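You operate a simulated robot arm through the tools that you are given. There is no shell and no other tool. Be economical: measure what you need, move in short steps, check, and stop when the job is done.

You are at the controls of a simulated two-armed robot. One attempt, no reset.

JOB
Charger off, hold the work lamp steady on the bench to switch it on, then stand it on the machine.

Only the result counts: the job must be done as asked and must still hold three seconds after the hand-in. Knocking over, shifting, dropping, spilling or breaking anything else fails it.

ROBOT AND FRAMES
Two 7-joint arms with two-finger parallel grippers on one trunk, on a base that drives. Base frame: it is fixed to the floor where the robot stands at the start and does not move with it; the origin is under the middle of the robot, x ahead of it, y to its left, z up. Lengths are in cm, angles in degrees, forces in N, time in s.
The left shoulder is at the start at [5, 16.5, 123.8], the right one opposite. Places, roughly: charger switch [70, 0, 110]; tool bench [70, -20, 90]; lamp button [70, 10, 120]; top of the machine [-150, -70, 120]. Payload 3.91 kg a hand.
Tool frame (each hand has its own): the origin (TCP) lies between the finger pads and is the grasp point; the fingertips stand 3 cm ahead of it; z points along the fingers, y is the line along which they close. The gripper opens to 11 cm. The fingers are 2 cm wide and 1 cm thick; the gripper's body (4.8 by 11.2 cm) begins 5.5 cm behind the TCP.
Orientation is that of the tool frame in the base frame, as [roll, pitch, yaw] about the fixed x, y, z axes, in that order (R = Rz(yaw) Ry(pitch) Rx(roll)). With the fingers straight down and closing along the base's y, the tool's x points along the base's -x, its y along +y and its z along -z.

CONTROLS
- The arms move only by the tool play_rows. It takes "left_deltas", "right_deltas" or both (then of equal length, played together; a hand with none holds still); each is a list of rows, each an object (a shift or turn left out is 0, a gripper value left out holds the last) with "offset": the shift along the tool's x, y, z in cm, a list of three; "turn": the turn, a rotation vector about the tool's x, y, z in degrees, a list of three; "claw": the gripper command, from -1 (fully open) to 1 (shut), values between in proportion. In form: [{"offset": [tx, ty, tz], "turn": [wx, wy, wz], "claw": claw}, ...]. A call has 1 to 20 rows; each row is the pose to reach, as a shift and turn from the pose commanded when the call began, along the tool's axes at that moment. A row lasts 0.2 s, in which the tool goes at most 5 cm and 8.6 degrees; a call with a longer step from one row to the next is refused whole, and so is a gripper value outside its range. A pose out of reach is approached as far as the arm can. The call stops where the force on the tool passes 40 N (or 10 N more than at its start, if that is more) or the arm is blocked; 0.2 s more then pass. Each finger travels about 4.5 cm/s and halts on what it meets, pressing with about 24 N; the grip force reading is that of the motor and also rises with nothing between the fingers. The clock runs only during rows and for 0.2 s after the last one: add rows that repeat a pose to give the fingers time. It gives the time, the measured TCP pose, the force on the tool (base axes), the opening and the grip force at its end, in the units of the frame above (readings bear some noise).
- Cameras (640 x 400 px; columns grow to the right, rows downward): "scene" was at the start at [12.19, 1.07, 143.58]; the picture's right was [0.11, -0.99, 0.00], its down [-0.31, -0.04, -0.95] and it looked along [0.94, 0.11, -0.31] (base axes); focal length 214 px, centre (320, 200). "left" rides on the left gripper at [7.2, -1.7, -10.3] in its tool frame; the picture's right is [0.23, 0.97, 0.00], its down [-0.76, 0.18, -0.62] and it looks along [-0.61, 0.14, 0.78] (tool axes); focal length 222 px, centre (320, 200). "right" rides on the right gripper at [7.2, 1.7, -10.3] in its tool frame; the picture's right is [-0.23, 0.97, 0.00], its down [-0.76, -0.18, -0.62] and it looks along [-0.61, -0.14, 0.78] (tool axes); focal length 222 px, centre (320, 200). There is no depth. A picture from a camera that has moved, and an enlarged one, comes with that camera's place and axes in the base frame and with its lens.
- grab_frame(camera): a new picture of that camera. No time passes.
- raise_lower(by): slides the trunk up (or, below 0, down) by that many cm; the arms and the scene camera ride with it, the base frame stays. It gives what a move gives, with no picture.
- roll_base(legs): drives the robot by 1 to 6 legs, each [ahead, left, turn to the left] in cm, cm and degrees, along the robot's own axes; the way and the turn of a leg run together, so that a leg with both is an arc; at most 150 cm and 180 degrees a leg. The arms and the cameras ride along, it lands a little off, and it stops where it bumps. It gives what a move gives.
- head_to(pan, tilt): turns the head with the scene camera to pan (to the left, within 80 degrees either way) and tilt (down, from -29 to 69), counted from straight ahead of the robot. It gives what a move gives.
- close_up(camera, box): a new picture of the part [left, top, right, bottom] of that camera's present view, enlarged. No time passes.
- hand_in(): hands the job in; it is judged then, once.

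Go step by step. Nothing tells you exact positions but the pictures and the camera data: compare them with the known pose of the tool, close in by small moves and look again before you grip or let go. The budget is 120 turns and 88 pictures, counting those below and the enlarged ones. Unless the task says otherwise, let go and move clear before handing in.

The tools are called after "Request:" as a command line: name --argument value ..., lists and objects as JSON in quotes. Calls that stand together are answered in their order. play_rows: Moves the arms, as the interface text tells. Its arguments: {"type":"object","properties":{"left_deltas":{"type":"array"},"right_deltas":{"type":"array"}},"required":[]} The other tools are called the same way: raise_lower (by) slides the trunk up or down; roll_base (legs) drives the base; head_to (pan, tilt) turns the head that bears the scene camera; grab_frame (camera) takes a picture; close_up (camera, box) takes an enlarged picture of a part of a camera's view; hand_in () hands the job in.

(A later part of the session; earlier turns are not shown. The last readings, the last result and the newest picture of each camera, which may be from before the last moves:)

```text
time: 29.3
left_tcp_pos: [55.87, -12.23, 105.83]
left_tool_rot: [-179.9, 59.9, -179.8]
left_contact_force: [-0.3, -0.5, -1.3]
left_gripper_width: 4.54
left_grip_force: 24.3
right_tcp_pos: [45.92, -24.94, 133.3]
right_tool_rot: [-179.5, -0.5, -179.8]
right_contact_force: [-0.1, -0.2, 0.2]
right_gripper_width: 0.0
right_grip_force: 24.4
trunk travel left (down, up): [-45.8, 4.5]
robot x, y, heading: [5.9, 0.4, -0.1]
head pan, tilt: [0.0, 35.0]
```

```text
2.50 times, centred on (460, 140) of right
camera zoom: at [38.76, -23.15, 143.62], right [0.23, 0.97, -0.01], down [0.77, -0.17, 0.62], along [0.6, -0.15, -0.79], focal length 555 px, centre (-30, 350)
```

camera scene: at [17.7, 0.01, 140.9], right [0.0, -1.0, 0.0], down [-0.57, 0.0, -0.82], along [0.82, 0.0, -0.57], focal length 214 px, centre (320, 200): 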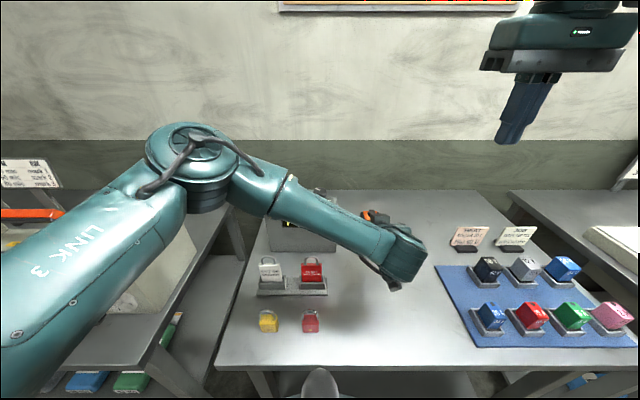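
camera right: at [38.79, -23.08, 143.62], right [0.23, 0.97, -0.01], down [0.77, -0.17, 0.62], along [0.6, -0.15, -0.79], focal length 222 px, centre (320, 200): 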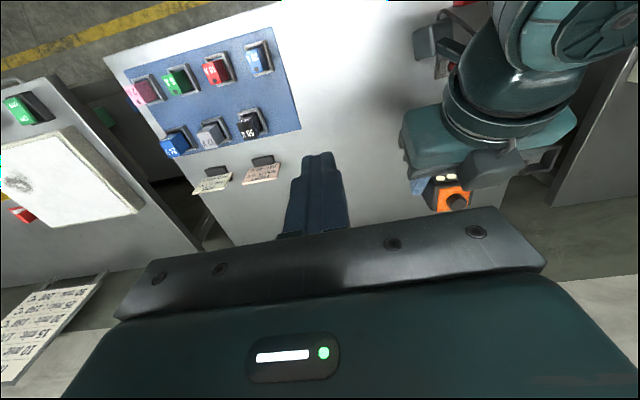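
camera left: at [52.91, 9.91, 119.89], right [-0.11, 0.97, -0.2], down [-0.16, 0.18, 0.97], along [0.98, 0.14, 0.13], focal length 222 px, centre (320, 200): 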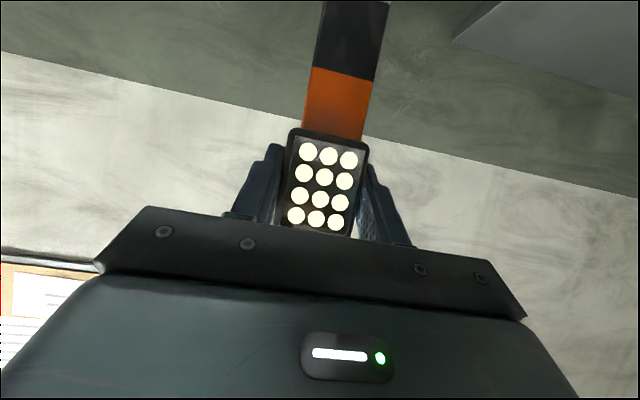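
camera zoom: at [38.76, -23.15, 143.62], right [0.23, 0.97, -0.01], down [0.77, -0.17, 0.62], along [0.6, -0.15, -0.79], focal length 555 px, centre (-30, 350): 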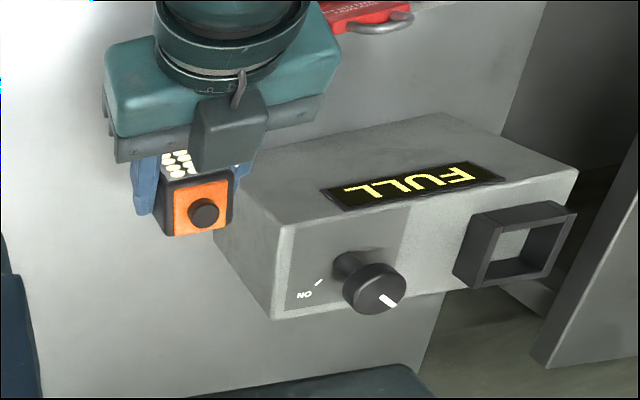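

Elbow is high and clear; the button is exposed. Lower another 5 cm and look at the gap.

Request:
play_rows --left_deltas '[{"offset": [2.2, 0, 1.25]}, {"offset": [4.33, 0, 2.5]}, {"offset": [4.33, 0, 2.5]}]'

Request:
grab_frame --camera "left"

```text
time: 30.1
left_tcp_pos: [55.94, -11.92, 100.83]
left_tool_rot: [-179.9, 59.9, -179.9]
left_contact_force: [1.0, -0.5, -2.2]
left_gripper_width: 4.57
left_grip_force: 24.2
right_tcp_pos: [45.9, -24.82, 133.4]
right_tool_rot: [-179.5, -0.5, 180.0]
right_contact_force: [0.1, 0.4, 0.1]
right_gripper_width: 0.01
right_grip_force: 23.7
trunk travel left (down, up): [-45.8, 4.5]
robot x, y, heading: [5.88, -0.03, -0.1]
head pan, tilt: [0.0, 35.0]
```

```text
50 pictures are left
camera left: at [43.37, -13.59, 99.79], right [-0.11, 0.97, -0.2], down [-0.16, 0.18, 0.97], along [0.98, 0.14, 0.13], focal length 222 px, centre (320, 200)
```

left: 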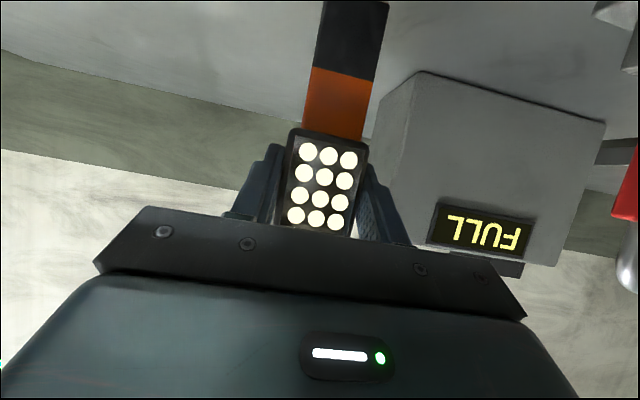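

Bench top estimated ~91; lamp's foot ~91.5. Tiny steps down feeling for contact.

Request:
play_rows --left_deltas '[{"offset": [0.26, 0, 0.15]}, {"offset": [0.52, 0, 0.3]}, {"offset": [0.78, 0, 0.45]}, {"offset": [0.78, 0, 0.45]}]'

```text
time: 31.1
left_tcp_pos: [55.78, -11.9, 100.05]
left_tool_rot: [-179.9, 60.0, -179.9]
left_contact_force: [-0.4, 0.2, -0.6]
left_gripper_width: 4.55
left_grip_force: 24.0
right_tcp_pos: [45.9, -24.92, 133.38]
right_tool_rot: [-179.5, -0.5, -179.9]
right_contact_force: [0.6, -0.2, -1.8]
right_gripper_width: 0.0
right_grip_force: 23.9
trunk travel left (down, up): [-45.8, 4.5]
robot x, y, heading: [5.73, -0.08, 0.2]
head pan, tilt: [0.0, 35.0]
```

No contact yet; continue feeling down.

Request:
play_rows --left_deltas '[{"offset": [0.26, 0, 0.15]}, {"offset": [0.52, 0, 0.3]}, {"offset": [0.52, 0, 0.3]}]'

Request:
close_up --camera "scene" --box '[330, 180, 458, 300]'

```text
time: 31.9
left_tcp_pos: [55.94, -12.04, 99.63]
left_tool_rot: [-179.9, 60.3, -179.7]
left_contact_force: [1.6, 1.3, 17.1]
left_gripper_width: 4.55
left_grip_force: 23.9
right_tcp_pos: [45.76, -24.93, 133.41]
right_tool_rot: [-179.4, -0.5, -179.9]
right_contact_force: [-0.2, -0.7, 0.5]
right_gripper_width: 0.0
right_grip_force: 24.0
trunk travel left (down, up): [-45.8, 4.5]
robot x, y, heading: [5.62, 0.01, -0.0]
head pan, tilt: [0.0, 35.0]
```

```text
3.33 times, centred on (394, 240) of scene
camera zoom: at [17.55, 0.05, 140.93], right [0.0, -1.0, 0.0], down [-0.57, 0.0, -0.82], along [0.82, 0.0, -0.57], focal length 715 px, centre (73, 67)
```

zoom: 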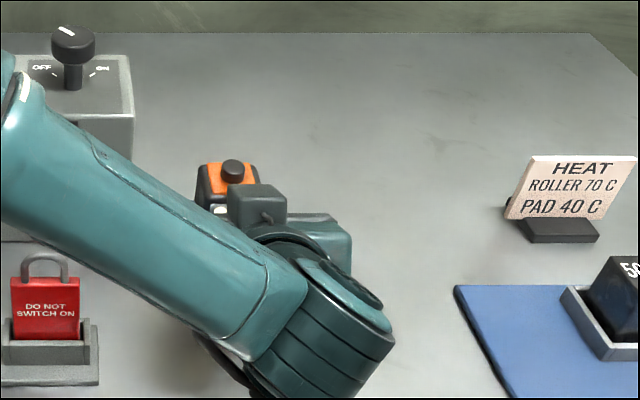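

Contact: the lamp stands on the bench, pressed lightly. Now measure the button from the right camera.

Request:
close_up --camera "right" --box '[380, 50, 540, 150]'

```text
4.00 times, centred on (460, 100) of right
camera zoom: at [38.6, -23.11, 143.69], right [0.23, 0.97, -0.01], down [0.77, -0.17, 0.62], along [0.6, -0.15, -0.79], focal length 888 px, centre (-240, 600)
```

zoom: 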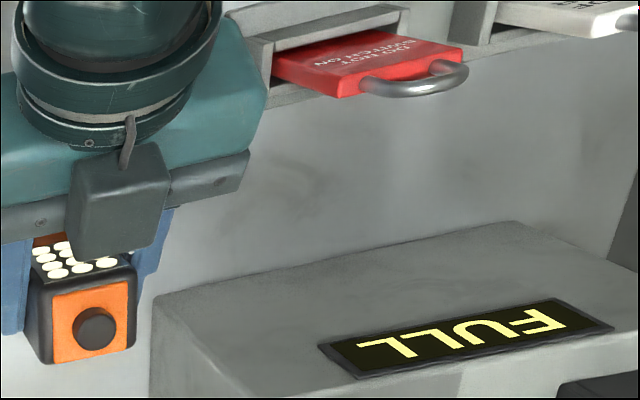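

Button top is near [57.3, -12, 103.7]. Bring the closed right fingers above it, moving sideways first and then down.

Request:
play_rows --right_deltas '[{"offset": [-3, 3.2, 0]}, {"offset": [-6, 6.5, 1]}, {"offset": [-9, 9.8, 3]}, {"offset": [-11.4, 12.9, 6]}, {"offset": [-11.4, 12.9, 10.5]}, {"offset": [-11.4, 12.9, 15]}, {"offset": [-11.4, 12.9, 18.5]}, {"offset": [-11.4, 12.9, 18.5]}]'

Request:
grab_frame --camera "right"

Request:
grab_frame --camera "scene"

```text
time: 33.7
left_tcp_pos: [55.73, -12.02, 99.47]
left_tool_rot: [-179.9, 60.2, -180.0]
left_contact_force: [1.6, 0.2, 14.0]
left_gripper_width: 4.58
left_grip_force: 24.2
right_tcp_pos: [56.65, -12.26, 114.75]
right_tool_rot: [-179.5, -0.5, -179.9]
right_contact_force: [0.4, -0.8, -0.2]
right_gripper_width: 0.02
right_grip_force: 23.7
trunk travel left (down, up): [-45.8, 4.5]
robot x, y, heading: [6.23, -0.24, 0.0]
head pan, tilt: [0.0, 35.0]
```

```text
47 pictures are left
camera right: at [49.53, -10.31, 125.0], right [0.23, 0.97, -0.01], down [0.77, -0.17, 0.62], along [0.6, -0.15, -0.79], focal length 222 px, centre (320, 200)
```

right: 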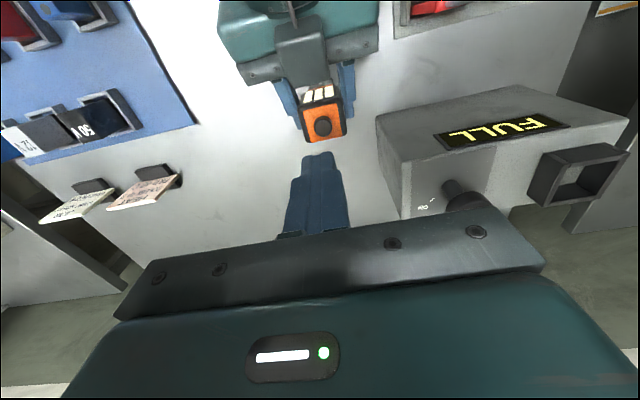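

```text
46 pictures are left
camera scene: at [17.58, 0.03, 140.91], right [0.0, -1.0, 0.0], down [-0.57, 0.0, -0.82], along [0.82, 0.0, -0.57], focal length 214 px, centre (320, 200)
```

scene: 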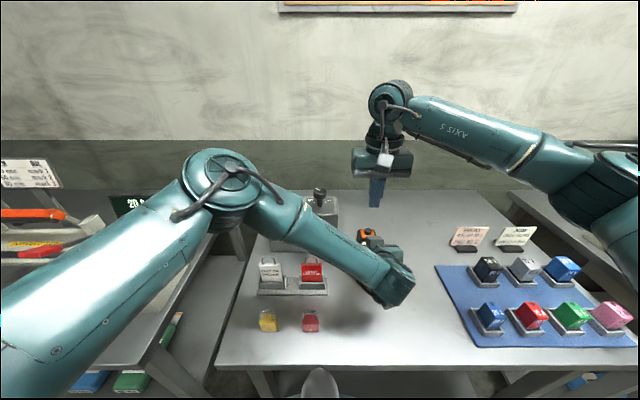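

Button at [57.0, -12.0]. Adjust and descend close to it.

Request:
play_rows --right_deltas '[{"offset": [-0.35, 0.25, 2.5]}, {"offset": [-0.35, 0.25, 5]}, {"offset": [-0.35, 0.25, 5.7]}, {"offset": [-0.35, 0.25, 5.7]}]'

Request:
grab_frame --camera "right"

Request:
close_up --camera "scene" --box '[330, 180, 426, 260]'

```text
time: 34.7
left_tcp_pos: [55.87, -12.02, 99.59]
left_tool_rot: [-179.8, 60.1, -179.9]
left_contact_force: [0.7, 0.5, 13.1]
left_gripper_width: 4.54
left_grip_force: 24.4
right_tcp_pos: [57.06, -11.84, 109.03]
right_tool_rot: [-179.4, -0.5, -179.8]
right_contact_force: [0.3, -1.0, -1.4]
right_gripper_width: 0.0
right_grip_force: 24.5
trunk travel left (down, up): [-45.8, 4.5]
robot x, y, heading: [5.86, 0.17, 0.1]
head pan, tilt: [0.0, 35.0]
```

```text
45 pictures are left
camera right: at [49.96, -10.09, 119.32], right [0.23, 0.97, -0.01], down [0.77, -0.17, 0.62], along [0.6, -0.15, -0.79], focal length 222 px, centre (320, 200)
```

right: 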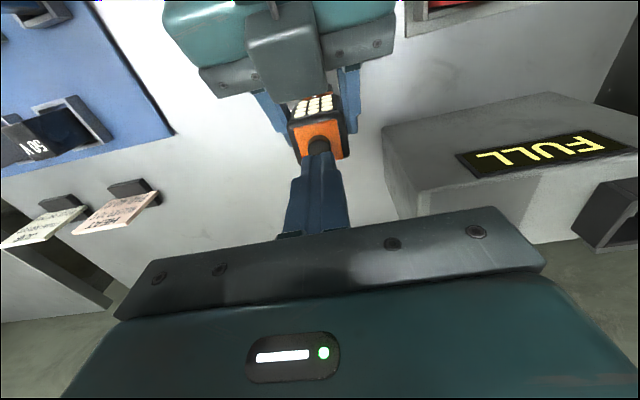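

```text
5.00 times, centred on (378, 220) of scene
camera zoom: at [17.58, 0.04, 140.91], right [0.0, -1.0, 0.0], down [-0.57, 0.0, -0.82], along [0.82, 0.0, -0.57], focal length 1072 px, centre (30, 100)
```

zoom: 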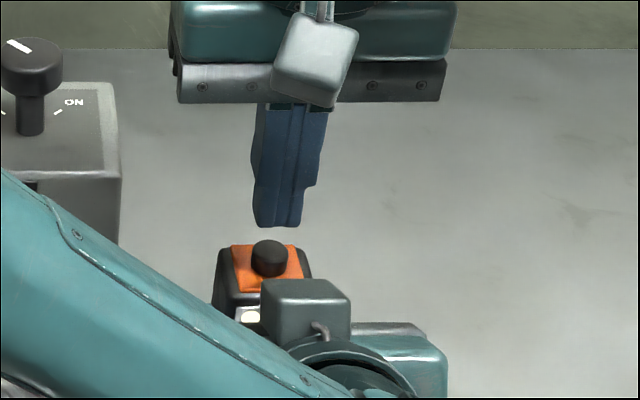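

Shift slightly, and press down gently in small steps.

Request:
play_rows --right_deltas '[{"offset": [0.3, 0.3, 0]}, {"offset": [0.3, 0.3, 0.7]}, {"offset": [0.3, 0.3, 1.2]}, {"offset": [0.3, 0.3, 1.6]}, {"offset": [0.3, 0.3, 1.9]}, {"offset": [0.3, 0.3, 2.1]}]'

Request:
close_up --camera "right" --box '[240, 60, 400, 160]'

```text
time: 36.1
left_tcp_pos: [55.9, -11.99, 99.39]
left_tool_rot: [-179.9, 60.0, -179.9]
left_contact_force: [0.4, 0.9, 12.2]
left_gripper_width: 4.55
left_grip_force: 24.4
right_tcp_pos: [56.76, -11.71, 106.93]
right_tool_rot: [-179.3, -0.4, -179.9]
right_contact_force: [-0.7, -0.3, 0.0]
right_gripper_width: 0.0
right_grip_force: 24.0
trunk travel left (down, up): [-45.8, 4.5]
robot x, y, heading: [6.12, -0.37, -0.1]
head pan, tilt: [0.0, 35.0]
```

```text
4.00 times, centred on (320, 110) of right
camera zoom: at [49.61, -9.88, 117.18], right [0.23, 0.97, -0.01], down [0.77, -0.17, 0.62], along [0.6, -0.15, -0.79], focal length 888 px, centre (320, 560)
```

zoom: 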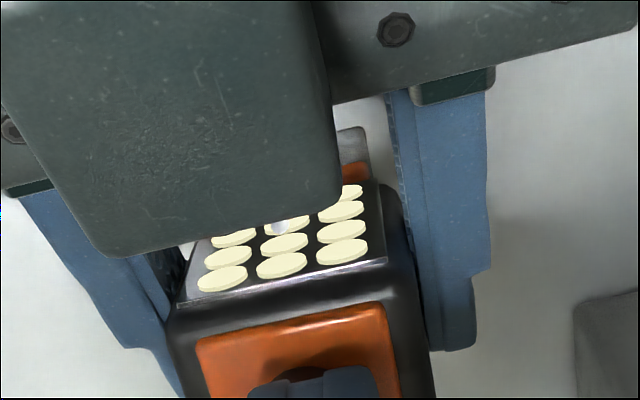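

No contact yet (tip at ~103.9). Continue down in small steps.

Request:
play_rows --right_deltas '[{"offset": [0, 0, 0.15]}, {"offset": [0, 0, 0.3]}, {"offset": [0, 0, 0.45]}, {"offset": [0, 0, 0.45]}]'

Request:
close_up --camera "right" --box '[240, 60, 400, 160]'

```text
time: 37.1
left_tcp_pos: [55.87, -12.05, 99.52]
left_tool_rot: [-179.9, 60.0, -179.9]
left_contact_force: [1.7, 0.4, 8.4]
left_gripper_width: 4.59
left_grip_force: 24.0
right_tcp_pos: [56.71, -11.58, 106.65]
right_tool_rot: [-179.6, -0.5, 180.0]
right_contact_force: [1.1, -1.0, 7.4]
right_gripper_width: 0.01
right_grip_force: 24.2
trunk travel left (down, up): [-45.8, 4.5]
robot x, y, heading: [5.94, 0.0, 0.0]
head pan, tilt: [0.0, 35.0]
```

```text
4.00 times, centred on (320, 110) of right
camera zoom: at [49.54, -9.85, 116.8], right [0.23, 0.97, -0.01], down [0.77, -0.17, 0.62], along [0.6, -0.15, -0.78], focal length 888 px, centre (320, 560)
```

zoom: 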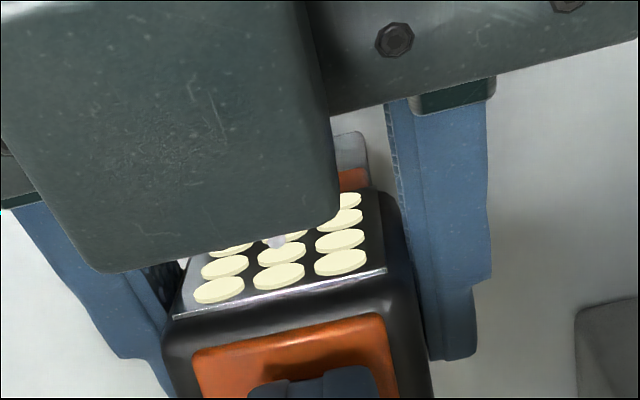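

Contact at 7 N. Press a bit more.

Request:
play_rows --right_deltas '[{"offset": [0, 0, 0.15]}, {"offset": [0, 0, 0.3]}, {"offset": [0, 0, 0.4]}, {"offset": [0, 0, 0.4]}]'

Request:
close_up --camera "right" --box '[240, 60, 400, 160]'

```text
time: 38.1
left_tcp_pos: [55.81, -11.96, 99.44]
left_tool_rot: [179.9, 60.2, -180.0]
left_contact_force: [15.2, -2.5, -7.0]
left_gripper_width: 4.58
left_grip_force: 23.6
right_tcp_pos: [56.84, -11.7, 106.44]
right_tool_rot: [-179.7, -0.1, -179.9]
right_contact_force: [-11.5, -2.5, 38.3]
right_gripper_width: 0.0
right_grip_force: 24.1
trunk travel left (down, up): [-45.8, 4.5]
robot x, y, heading: [6.03, -0.31, -0.1]
head pan, tilt: [0.0, 35.0]
```

```text
4.00 times, centred on (320, 110) of right
camera zoom: at [49.49, -9.84, 116.71], right [0.22, 0.97, -0.01], down [0.76, -0.17, 0.62], along [0.61, -0.14, -0.78], focal length 888 px, centre (320, 560)
```

zoom: 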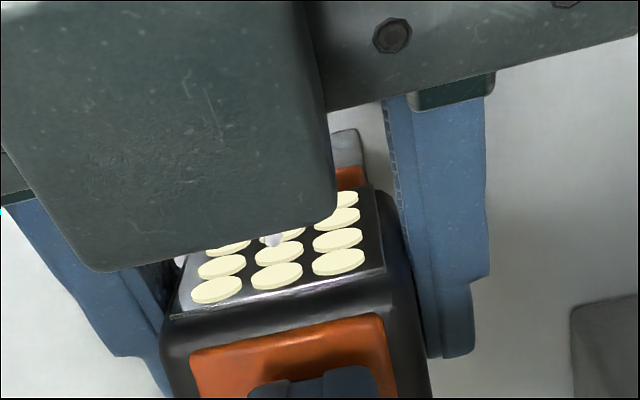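

Pressed with 38 N. Lift the right hand off and compare the lamp's look.

Request:
play_rows --right_deltas '[{"offset": [0, 0, -0.5]}, {"offset": [0, 0, -3]}, {"offset": [0, 0, -7]}, {"offset": [0, 0, -8]}, {"offset": [0, 0, -8]}]'

Request:
close_up --camera "right" --box '[260, 60, 388, 160]'

Request:
grab_frame --camera "left"

```text
time: 39.3
left_tcp_pos: [55.96, -12.0, 99.53]
left_tool_rot: [-179.9, 60.0, -179.9]
left_contact_force: [-4.1, 0.9, 8.8]
left_gripper_width: 4.58
left_grip_force: 24.0
right_tcp_pos: [56.84, -11.39, 114.06]
right_tool_rot: [-179.4, -0.4, -179.9]
right_contact_force: [-0.3, 1.0, 0.5]
right_gripper_width: 0.0
right_grip_force: 24.4
trunk travel left (down, up): [-45.8, 4.5]
robot x, y, heading: [5.81, 0.1, -0.0]
head pan, tilt: [0.0, 35.0]
```

```text
4.00 times, centred on (324, 110) of right
camera zoom: at [49.62, -9.71, 124.32], right [0.23, 0.97, -0.01], down [0.77, -0.17, 0.62], along [0.6, -0.15, -0.79], focal length 888 px, centre (304, 560)
```

zoom: 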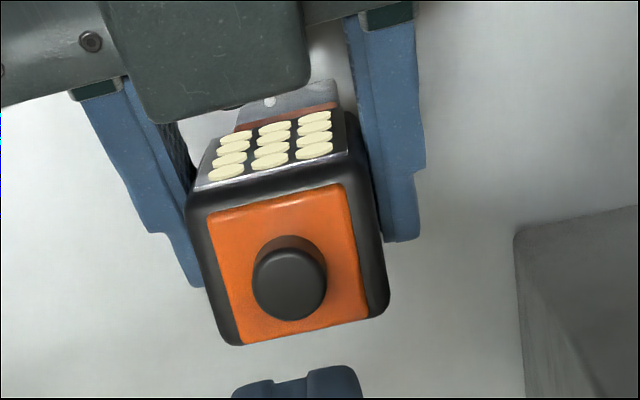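

```text
39 pictures are left
camera left: at [43.27, -13.69, 98.42], right [-0.11, 0.97, -0.2], down [-0.16, 0.18, 0.97], along [0.98, 0.14, 0.14], focal length 222 px, centre (320, 200)
```

left: 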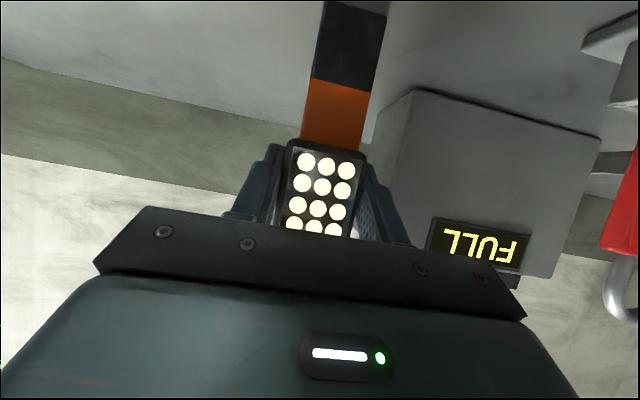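

I zoom on the LED panel to judge whether it's lit.

Request:
close_up --camera "left" --box '[256, 100, 416, 250]'

Request:
close_up --camera "scene" --box '[250, 170, 410, 290]'

```text
2.67 times, centred on (336, 175) of left
camera zoom: at [43.27, -13.69, 98.42], right [-0.11, 0.97, -0.2], down [-0.16, 0.18, 0.97], along [0.98, 0.14, 0.14], focal length 592 px, centre (277, 267)
```

zoom: 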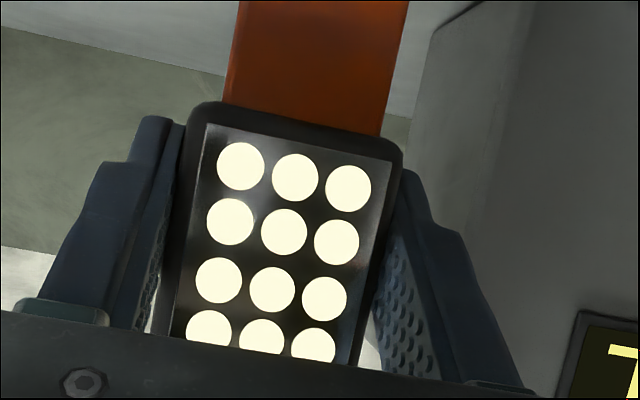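

```text
3.33 times, centred on (330, 230) of scene
camera zoom: at [17.55, 0.02, 140.92], right [0.0, -1.0, 0.0], down [-0.57, 0.0, -0.82], along [0.82, 0.0, -0.57], focal length 715 px, centre (287, 100)
```

zoom: 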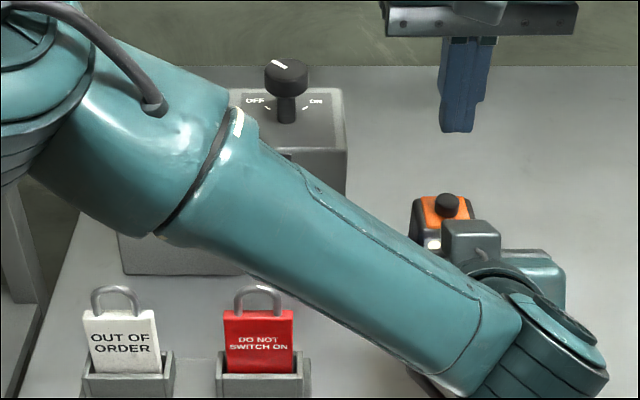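

LEDs look much the same as before, so it's unclear whether the press registered. I recentre over the button and press once more, with before/after views for comparison.

Request:
play_rows --right_deltas '[{"offset": [-0.2, -0.4, 0]}, {"offset": [-0.2, -0.4, 4]}, {"offset": [-0.2, -0.4, 6.5]}, {"offset": [-0.2, -0.4, 6.5]}]'

Request:
close_up --camera "scene" --box '[340, 190, 420, 250]'

Request:
close_up --camera "right" --box '[256, 60, 384, 160]'

```text
time: 40.3
left_tcp_pos: [55.79, -12.11, 99.45]
left_tool_rot: [-180.0, 60.2, 180.0]
left_contact_force: [-3.4, -2.3, 9.1]
left_gripper_width: 4.56
left_grip_force: 24.0
right_tcp_pos: [56.92, -12.15, 107.52]
right_tool_rot: [-179.4, -0.5, -179.8]
right_contact_force: [0.5, -0.8, 1.0]
right_gripper_width: 0.0
right_grip_force: 24.0
trunk travel left (down, up): [-45.8, 4.5]
robot x, y, heading: [6.06, 0.1, -0.1]
head pan, tilt: [0.0, 35.0]
```

```text
6.67 times, centred on (380, 220) of scene
camera zoom: at [17.57, 0.0, 140.92], right [0.0, -1.0, 0.0], down [-0.57, 0.0, -0.82], along [0.82, 0.0, -0.57], focal length 1430 px, centre (-80, 67)
```

zoom: 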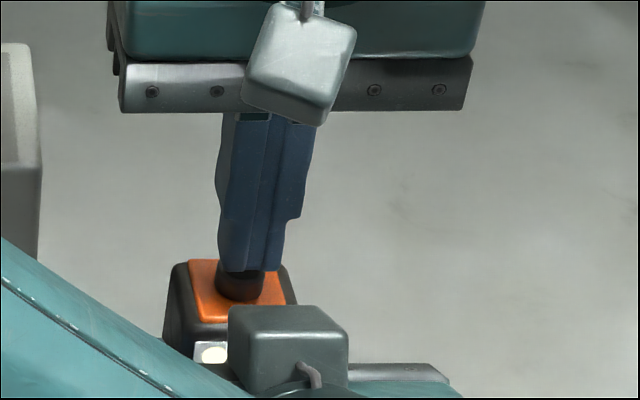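

```text
4.00 times, centred on (320, 110) of right
camera zoom: at [49.8, -10.32, 117.77], right [0.23, 0.97, -0.01], down [0.77, -0.17, 0.62], along [0.6, -0.15, -0.79], focal length 888 px, centre (320, 560)
```

zoom: 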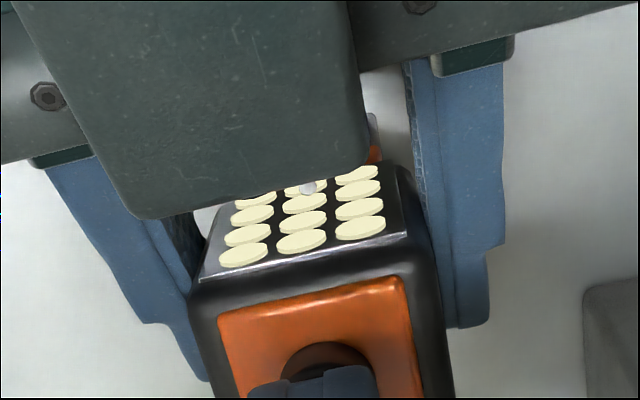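

Centred. Press down in fine steps.

Request:
play_rows --right_deltas '[{"offset": [0, 0.2, 0.5]}, {"offset": [0, 0.2, 0.8]}, {"offset": [0, 0.2, 1.0]}, {"offset": [0, 0.2, 1.2]}, {"offset": [0, 0.2, 1.3]}, {"offset": [0, 0.2, 1.4]}, {"offset": [0, 0.2, 1.5]}, {"offset": [0, 0.2, 1.6]}]'

Request:
close_up --camera "left" --box '[256, 100, 416, 250]'

Request:
close_up --camera "scene" --box '[340, 190, 420, 250]'

```text
time: 42.2
left_tcp_pos: [55.76, -11.91, 99.54]
left_tool_rot: [-179.9, 60.1, -179.8]
left_contact_force: [-1.3, 0.7, 5.8]
left_gripper_width: 4.59
left_grip_force: 24.2
right_tcp_pos: [57.07, -11.81, 106.53]
right_tool_rot: [-179.6, 0.0, -179.9]
right_contact_force: [-1.9, -2.5, 7.6]
right_gripper_width: 0.0
right_grip_force: 24.4
trunk travel left (down, up): [-45.8, 4.5]
robot x, y, heading: [5.66, 0.04, -0.0]
head pan, tilt: [0.0, 35.0]
stopped in row 8 (right hand): the force on the tool passed its limit (the readings are from after the stop); the commanded pose is now the measured one
```

```text
2.67 times, centred on (336, 175) of left
camera zoom: at [43.36, -13.64, 98.4], right [-0.11, 0.97, -0.2], down [-0.16, 0.18, 0.97], along [0.98, 0.14, 0.14], focal length 592 px, centre (277, 267)
```

zoom: 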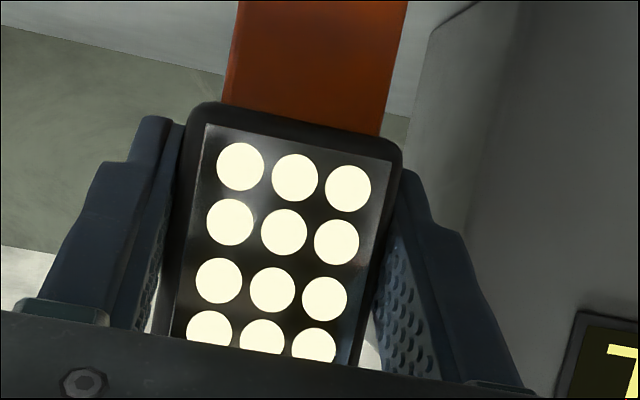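

```text
6.67 times, centred on (380, 220) of scene
camera zoom: at [17.52, 0.03, 140.89], right [0.0, -1.0, 0.0], down [-0.57, 0.0, -0.82], along [0.82, 0.0, -0.57], focal length 1430 px, centre (-80, 67)
```

zoom: 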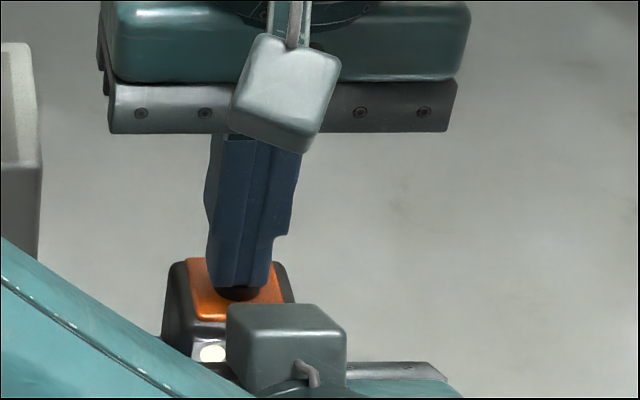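

The button did travel ~0.5 cm and bottomed out. I lift off and take the comparison views again.

Request:
play_rows --right_deltas '[{"offset": [0, 0, -0.5]}, {"offset": [0, 0, -3]}, {"offset": [0, 0, -7]}, {"offset": [0, 0, -7.5]}, {"offset": [0, 0, -7.5]}]'

Request:
close_up --camera "right" --box '[260, 60, 388, 160]'

Request:
close_up --camera "left" --box '[256, 100, 416, 250]'

```text
time: 43.4
left_tcp_pos: [55.85, -12.08, 99.46]
left_tool_rot: [-180.0, 60.1, -179.9]
left_contact_force: [-2.5, -2.4, 10.4]
left_gripper_width: 4.59
left_grip_force: 23.4
right_tcp_pos: [57.02, -11.68, 114.16]
right_tool_rot: [-179.7, -0.1, -179.9]
right_contact_force: [-0.6, 0.0, 0.7]
right_gripper_width: 0.0
right_grip_force: 23.9
trunk travel left (down, up): [-45.8, 4.5]
robot x, y, heading: [5.75, 0.18, 0.0]
head pan, tilt: [0.0, 35.0]
```

```text
4.00 times, centred on (324, 110) of right
camera zoom: at [49.83, -9.93, 124.25], right [0.23, 0.97, -0.01], down [0.76, -0.17, 0.62], along [0.61, -0.14, -0.78], focal length 888 px, centre (304, 560)
```

zoom: 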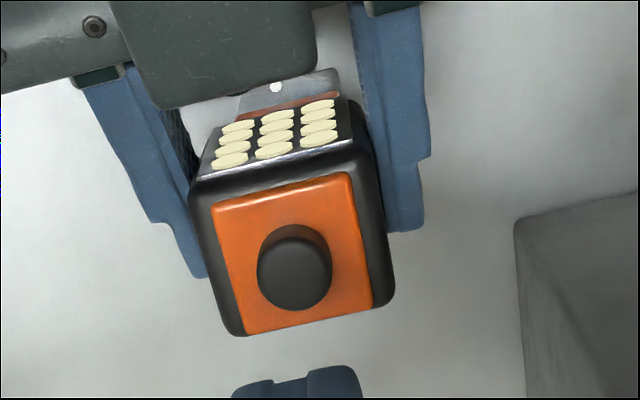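

```text
2.67 times, centred on (336, 175) of left
camera zoom: at [43.39, -13.66, 98.39], right [-0.11, 0.97, -0.2], down [-0.16, 0.18, 0.97], along [0.98, 0.14, 0.14], focal length 592 px, centre (277, 267)
```

zoom: 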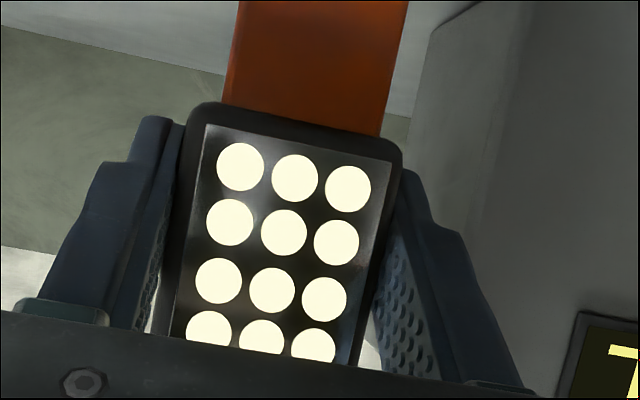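

Views after one and two presses look identical. I'll do one long, slow press (about 1.5 s hold) and photograph during the hold to settle it.

Request:
play_rows --right_deltas '[{"offset": [0, -0.2, 4]}, {"offset": [0, -0.2, 6.3]}, {"offset": [0, -0.2, 6.9]}, {"offset": [0, -0.2, 7.2]}, {"offset": [0, -0.2, 7.4]}, {"offset": [0, -0.2, 7.55]}, {"offset": [0, -0.2, 7.7]}, {"offset": [0, -0.2, 7.8]}, {"offset": [0, -0.2, 7.8]}, {"offset": [0, -0.2, 7.8]}, {"offset": [0, -0.2, 7.8]}, {"offset": [0, -0.2, 7.8]}, {"offset": [0, -0.2, 7.8]}, {"offset": [0, -0.2, 7.8]}, {"offset": [0, -0.2, 7.8]}]'

Request:
grab_frame --camera "left"

```text
time: 46.0
left_tcp_pos: [56.04, -11.96, 99.41]
left_tool_rot: [-179.9, 60.2, -179.8]
left_contact_force: [-3.5, 0.4, 6.6]
left_gripper_width: 4.59
left_grip_force: 23.7
right_tcp_pos: [57.02, -11.96, 106.58]
right_tool_rot: [-179.9, 0.4, -179.9]
right_contact_force: [-1.3, -1.8, 8.1]
right_gripper_width: 0.0
right_grip_force: 23.7
trunk travel left (down, up): [-45.8, 4.5]
robot x, y, heading: [5.84, -0.35, -0.2]
head pan, tilt: [0.0, 35.0]
stopped in row 13 (right hand): the force on the tool passed its limit (the readings are from after the stop); the commanded pose is now the measured one
```

```text
30 pictures are left
camera left: at [43.38, -13.6, 98.38], right [-0.12, 0.97, -0.2], down [-0.16, 0.18, 0.97], along [0.98, 0.14, 0.14], focal length 222 px, centre (320, 200)
```

left: 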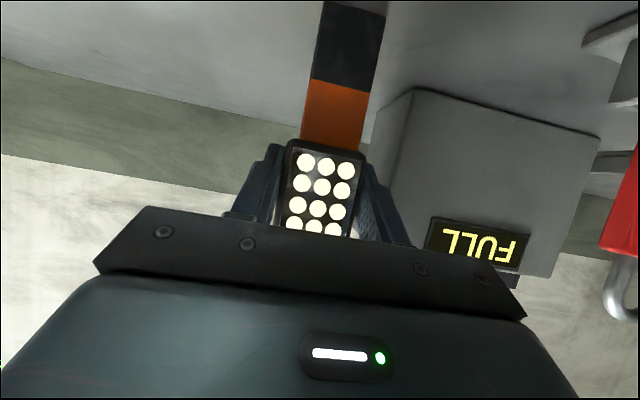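

Pressed and held ~1 s, fully bottomed again. Now the right hand goes up and clear, then I lift the lamp.

Request:
play_rows --right_deltas '[{"offset": [0, 0, -0.5]}, {"offset": [0, 0, -4]}, {"offset": [0, 0, -8.5]}, {"offset": [0, 0, -13]}, {"offset": [1, -3.5, -16]}, {"offset": [3, -7, -19]}, {"offset": [6, -10, -21]}, {"offset": [9, -13, -23]}, {"offset": [12, -15, -25]}, {"offset": [16, -15, -26.5]}, {"offset": [20, -15, -28]}, {"offset": [20, -15, -28]}]'

Request:
close_up --camera "right" --box '[340, 0, 640, 190]'

```text
refused: row 6 steps farther than a row can; nothing moved
```

```text
2.11 times, centred on (490, 95) of right
camera zoom: at [49.78, -10.26, 116.73], right [0.23, 0.97, 0.0], down [0.76, -0.18, 0.63], along [0.61, -0.14, -0.78], focal length 468 px, centre (-38, 421)
```

zoom: 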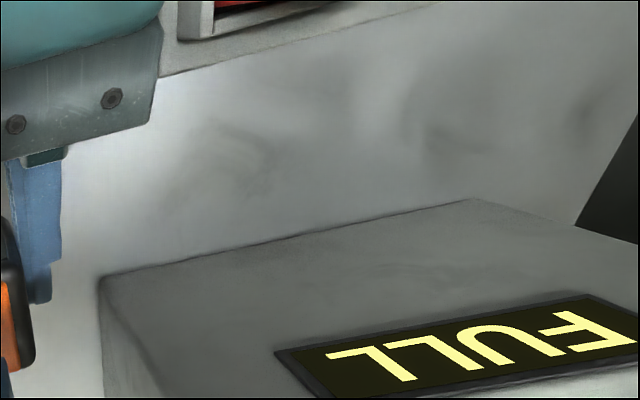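

A row was too long, so nothing moved; I resend with shorter steps.

Request:
play_rows --right_deltas '[{"offset": [0, 0, -0.5]}, {"offset": [0, 0, -4]}, {"offset": [0, 0, -8.5]}, {"offset": [0, 0, -13]}, {"offset": [1, -3, -15]}, {"offset": [3, -6, -17]}, {"offset": [5, -9, -19]}, {"offset": [8, -12, -20]}, {"offset": [11, -15, -21]}, {"offset": [15, -15, -23]}, {"offset": [19, -15, -25]}, {"offset": [19, -15, -25]}]'

Request:
close_up --camera "right" --box '[340, 0, 640, 190]'

```text
time: 48.6
left_tcp_pos: [56.01, -11.9, 99.48]
left_tool_rot: [179.9, 60.2, -179.9]
left_contact_force: [-0.4, -0.6, 14.8]
left_gripper_width: 4.57
left_grip_force: 24.2
right_tcp_pos: [38.05, -27.04, 131.13]
right_tool_rot: [-179.9, 0.1, -180.0]
right_contact_force: [-0.1, -0.3, 0.4]
right_gripper_width: 0.0
right_grip_force: 23.7
trunk travel left (down, up): [-45.8, 4.5]
robot x, y, heading: [6.11, 0.02, 0.0]
head pan, tilt: [0.0, 35.0]
```

```text
2.11 times, centred on (490, 95) of right
camera zoom: at [30.71, -25.34, 141.45], right [0.23, 0.97, 0.0], down [0.76, -0.18, 0.63], along [0.61, -0.14, -0.78], focal length 468 px, centre (-38, 421)
```

zoom: 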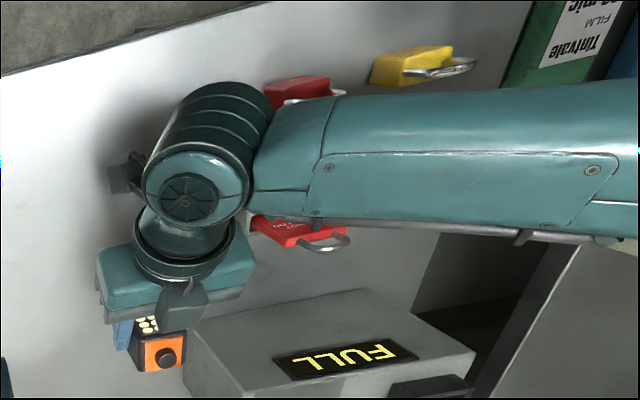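

Right hand clear. Lift the lamp and draw it in for carrying.

Request:
play_rows --left_deltas '[{"offset": [-0.87, 0, -0.5]}, {"offset": [-3.46, 0, -2]}, {"offset": [-6.9, 0, -4]}, {"offset": [-10.4, 0, -6]}, {"offset": [-13.9, 0, -8]}, {"offset": [-17.3, 0, -10]}, {"offset": [-20.8, 0, -12]}, {"offset": [-22.5, 3.5, -14]}, {"offset": [-22.5, 7.5, -16]}, {"offset": [-22, 11.5, -18]}, {"offset": [-21, 15.5, -20]}, {"offset": [-20, 19.5, -22]}, {"offset": [-19, 22, -25]}, {"offset": [-19, 22, -25]}]'

Request:
grab_frame --camera "scene"

```text
time: 51.6
left_tcp_pos: [43.92, 10.19, 128.28]
left_tool_rot: [179.9, 60.0, 180.0]
left_contact_force: [0.8, 0.5, -1.0]
left_gripper_width: 4.56
left_grip_force: 23.9
right_tcp_pos: [38.28, -27.15, 131.22]
right_tool_rot: [-179.9, 0.0, -179.9]
right_contact_force: [0.5, 0.3, -0.2]
right_gripper_width: 0.0
right_grip_force: 24.0
trunk travel left (down, up): [-45.8, 4.5]
robot x, y, heading: [6.12, -0.15, 0.1]
head pan, tilt: [0.0, 35.0]
```

```text
27 pictures are left
camera scene: at [17.75, -0.04, 140.89], right [0.0, -1.0, 0.0], down [-0.57, 0.0, -0.82], along [0.82, 0.0, -0.57], focal length 214 px, centre (320, 200)
```

scene: 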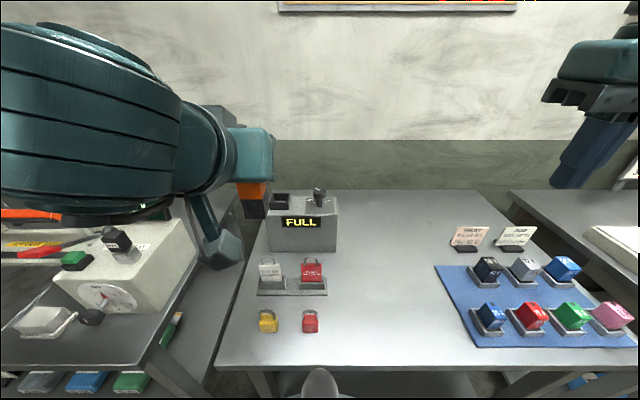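

Lamp is in carry position. I back off 35 cm from the benches, then turn right 90° and look.

Request:
roll_base --legs '[[-35, 0, 0], [0, 0, -100]]'

Request:
head_to --pan -45 --tilt 22

Request:
grab_frame --camera "scene"

```text
time: 58.1
left_tcp_pos: [-24.65, -39.23, 128.29]
left_tool_rot: [179.9, 60.0, 81.6]
left_contact_force: [0.6, -0.4, -1.4]
left_gripper_width: 4.6
left_grip_force: 24.1
right_tcp_pos: [-60.65, -28.0, 131.15]
right_tool_rot: [-179.9, 0.1, 81.6]
right_contact_force: [0.2, -0.6, 0.4]
right_gripper_width: 0.0
right_grip_force: 24.4
trunk travel left (down, up): [-45.8, 4.5]
robot x, y, heading: [-29.24, -0.25, -98.3]
head pan, tilt: [0.0, 35.0]
```

```text
time: 59.2
left_tcp_pos: [-24.63, -39.18, 128.37]
left_tool_rot: [179.9, 60.0, 81.6]
left_contact_force: [-0.5, -0.1, -2.3]
left_gripper_width: 4.58
left_grip_force: 24.0
right_tcp_pos: [-60.66, -28.01, 131.21]
right_tool_rot: [-179.8, 0.1, 81.6]
right_contact_force: [0.6, -0.1, -0.5]
right_gripper_width: 0.0
right_grip_force: 24.4
trunk travel left (down, up): [-45.8, 4.5]
robot x, y, heading: [-29.57, 0.17, -98.4]
head pan, tilt: [-45.0, 22.0]
```

```text
26 pictures are left
camera scene: at [-37.09, -8.58, 142.96], right [-0.6, 0.8, 0.0], down [0.3, 0.22, -0.93], along [-0.74, -0.55, -0.37], focal length 214 px, centre (320, 200)
```

scene: 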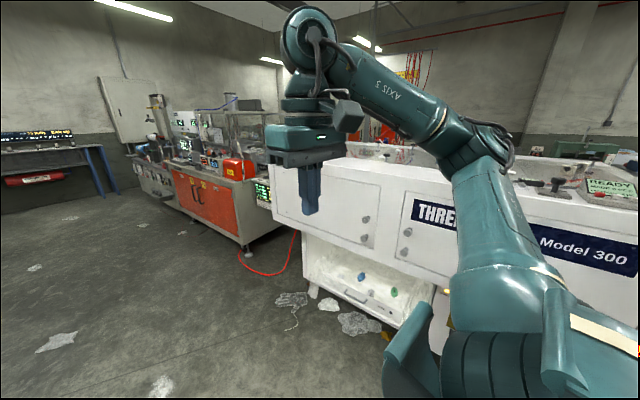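

The white "Model 300" machine stretches ahead; its front is around x≈-120. I turn to face it (heading 180) and shift toward y≈-55 for a closer look.

Request:
roll_base --legs '[[0, 0, -81.5], [30, 55, 0]]'

Request:
head_to --pan 0 --tilt 25

Request:
grab_frame --camera "scene"

```text
time: 66.2
left_tcp_pos: [-97.21, -64.78, 128.32]
left_tool_rot: [179.9, 60.0, 0.1]
left_contact_force: [0.2, 0.0, -2.1]
left_gripper_width: 4.58
left_grip_force: 24.5
right_tcp_pos: [-91.43, -27.4, 131.27]
right_tool_rot: [-179.9, 0.1, 0.0]
right_contact_force: [-0.8, 0.3, 0.1]
right_gripper_width: 0.02
right_grip_force: 24.0
trunk travel left (down, up): [-45.8, 4.5]
robot x, y, heading: [-59.28, -54.41, 179.7]
head pan, tilt: [-45.0, 22.0]
```

```text
time: 67.3
left_tcp_pos: [-97.2, -64.67, 128.31]
left_tool_rot: [179.9, 60.0, 0.0]
left_contact_force: [-0.2, -0.1, -1.5]
left_gripper_width: 4.59
left_grip_force: 23.4
right_tcp_pos: [-91.32, -27.38, 131.18]
right_tool_rot: [-179.9, 0.1, 0.0]
right_contact_force: [-0.7, 0.4, 0.1]
right_gripper_width: 0.0
right_grip_force: 24.3
trunk travel left (down, up): [-45.8, 4.5]
robot x, y, heading: [-59.32, -54.47, 179.8]
head pan, tilt: [0.0, 25.0]
```

```text
25 pictures are left
camera scene: at [-71.42, -54.52, 142.48], right [0.0, 1.0, 0.0], down [0.42, 0.0, -0.91], along [-0.91, 0.0, -0.42], focal length 214 px, centre (320, 200)
```

scene: 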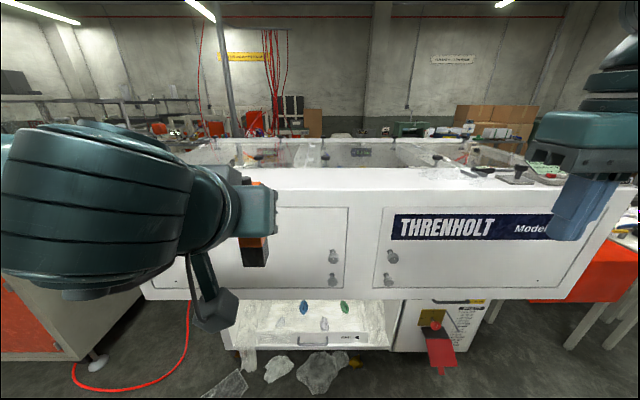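

The machine's front is at x≈-127. Zoom in on its top to find where the lamp may stand.

Request:
close_up --camera "scene" --box '[190, 120, 400, 220]'

Request:
close_up --camera "scene" --box '[380, 110, 580, 210]'

```text
3.05 times, centred on (295, 170) of scene
camera zoom: at [-71.42, -54.52, 142.48], right [0.0, 1.0, 0.0], down [0.42, 0.0, -0.91], along [-0.91, 0.0, -0.42], focal length 654 px, centre (396, 291)
```

zoom: 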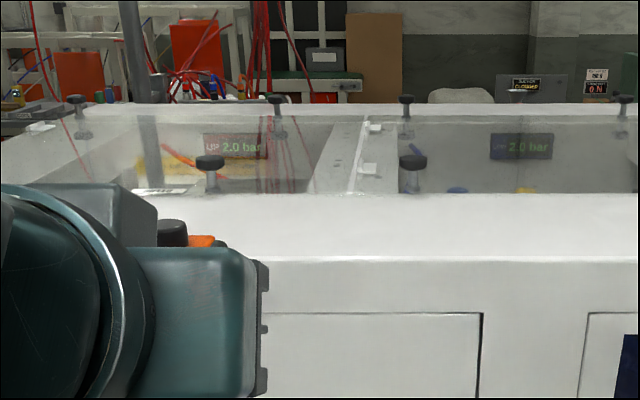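

```text
3.20 times, centred on (480, 160) of scene
camera zoom: at [-71.42, -54.52, 142.48], right [0.0, 1.0, 0.0], down [0.42, 0.0, -0.91], along [-0.91, 0.0, -0.42], focal length 686 px, centre (-192, 328)
```

zoom: 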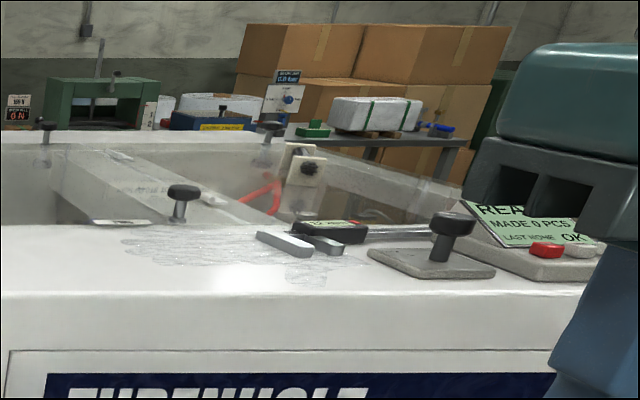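

There's a clear white front ledge at z≈120, x from about -127 to -148. I raise both hands for clearance, then drive 32 cm forward.

Request:
play_rows --left_deltas '[{"offset": [-2.3, 0, -1.33]}, {"offset": [-4.6, 0, -2.67]}, {"offset": [-6.93, 0, -4]}, {"offset": [-6.93, 0, -4]}]' --right_deltas '[{"offset": [2, 0, -2]}, {"offset": [4, 0, -4]}, {"offset": [6, 0, -6]}, {"offset": [6, 0, -6]}]'

Request:
roll_base --legs '[[31, 0, 0]]'

Request:
grab_frame --camera "scene"

Request:
grab_frame --camera "left"

```text
time: 68.3
left_tcp_pos: [-97.37, -64.75, 136.3]
left_tool_rot: [179.9, 59.9, -0.1]
left_contact_force: [-0.2, 1.0, -1.3]
left_gripper_width: 4.56
left_grip_force: 23.9
right_tcp_pos: [-85.29, -27.36, 137.28]
right_tool_rot: [-179.9, -0.1, -0.1]
right_contact_force: [-0.4, -0.3, -0.7]
right_gripper_width: 0.0
right_grip_force: 24.2
trunk travel left (down, up): [-45.8, 4.5]
robot x, y, heading: [-59.32, -54.38, 179.7]
head pan, tilt: [0.0, 25.0]
```

```text
time: 70.4
left_tcp_pos: [-127.98, -64.41, 136.32]
left_tool_rot: [179.9, 59.9, -0.3]
left_contact_force: [-0.1, -1.0, -2.0]
left_gripper_width: 4.56
left_grip_force: 24.3
right_tcp_pos: [-115.76, -27.21, 137.23]
right_tool_rot: [-179.8, 0.1, -0.3]
right_contact_force: [-0.6, 0.0, -0.2]
right_gripper_width: 0.04
right_grip_force: 23.7
trunk travel left (down, up): [-45.8, 4.5]
robot x, y, heading: [-89.79, -54.59, 179.7]
head pan, tilt: [0.0, 25.0]
```

```text
22 pictures are left
camera scene: at [-102.08, -54.35, 142.47], right [0.01, 1.0, 0.0], down [0.42, 0.0, -0.91], along [-0.91, 0.01, -0.42], focal length 214 px, centre (320, 200)
```

scene: 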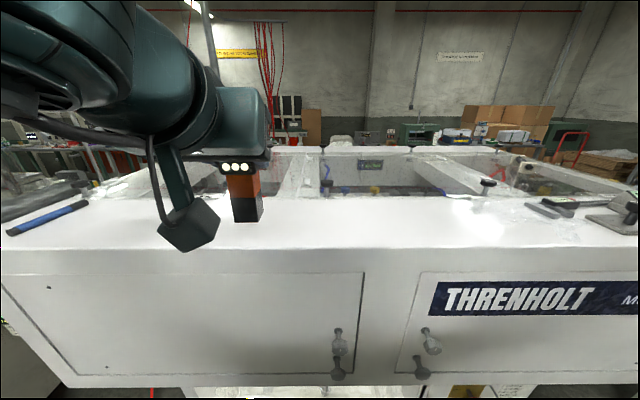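

```text
21 pictures are left
camera left: at [-115.29, -62.73, 135.26], right [0.11, -0.97, -0.2], down [0.16, -0.18, 0.97], along [-0.98, -0.14, 0.13], focal length 222 px, centre (320, 200)
```

left: 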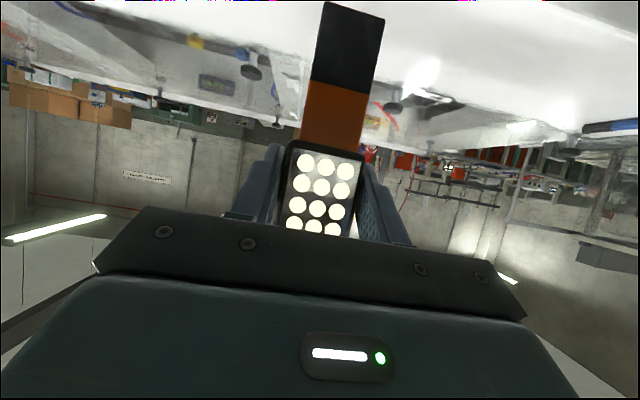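

Triangulating both views, the ledge is at z≈117, x from about -136 to -159. I drive 11 cm more and look again.

Request:
roll_base --legs '[[11, 0, 0]]'

Request:
head_to --pan 0 --tilt 35

Request:
grab_frame --camera "scene"

```text
time: 71.6
left_tcp_pos: [-138.89, -64.35, 136.3]
left_tool_rot: [179.9, 59.9, -0.4]
left_contact_force: [-0.2, -0.7, -1.4]
left_gripper_width: 4.59
left_grip_force: 24.1
right_tcp_pos: [-126.6, -26.98, 137.24]
right_tool_rot: [-179.9, 0.1, -0.3]
right_contact_force: [1.2, -0.4, 0.3]
right_gripper_width: 0.0
right_grip_force: 24.1
trunk travel left (down, up): [-45.8, 4.5]
robot x, y, heading: [-100.78, -54.14, 179.6]
head pan, tilt: [0.0, 25.0]
```

```text
time: 72.3
left_tcp_pos: [-138.8, -64.34, 136.35]
left_tool_rot: [179.9, 60.0, -0.4]
left_contact_force: [0.3, 0.0, -2.1]
left_gripper_width: 4.59
left_grip_force: 23.7
right_tcp_pos: [-126.62, -27.17, 137.18]
right_tool_rot: [-179.9, 0.2, -0.3]
right_contact_force: [0.3, -1.1, 0.2]
right_gripper_width: 0.0
right_grip_force: 24.2
trunk travel left (down, up): [-45.8, 4.5]
robot x, y, heading: [-100.84, -54.62, 179.5]
head pan, tilt: [0.0, 35.0]
```

```text
20 pictures are left
camera scene: at [-112.52, -54.27, 140.91], right [0.01, 1.0, 0.0], down [0.57, 0.0, -0.82], along [-0.82, 0.01, -0.57], focal length 214 px, centre (320, 200)
```

scene: 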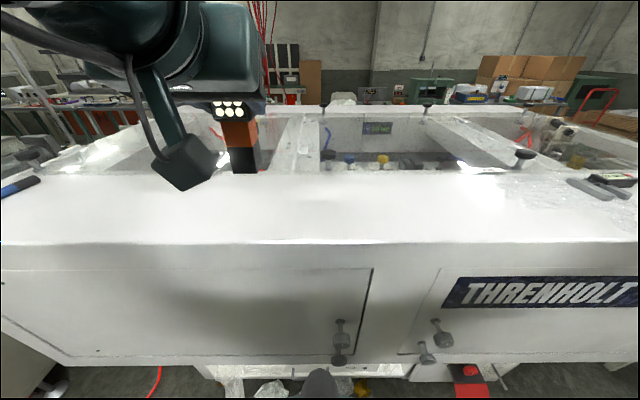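

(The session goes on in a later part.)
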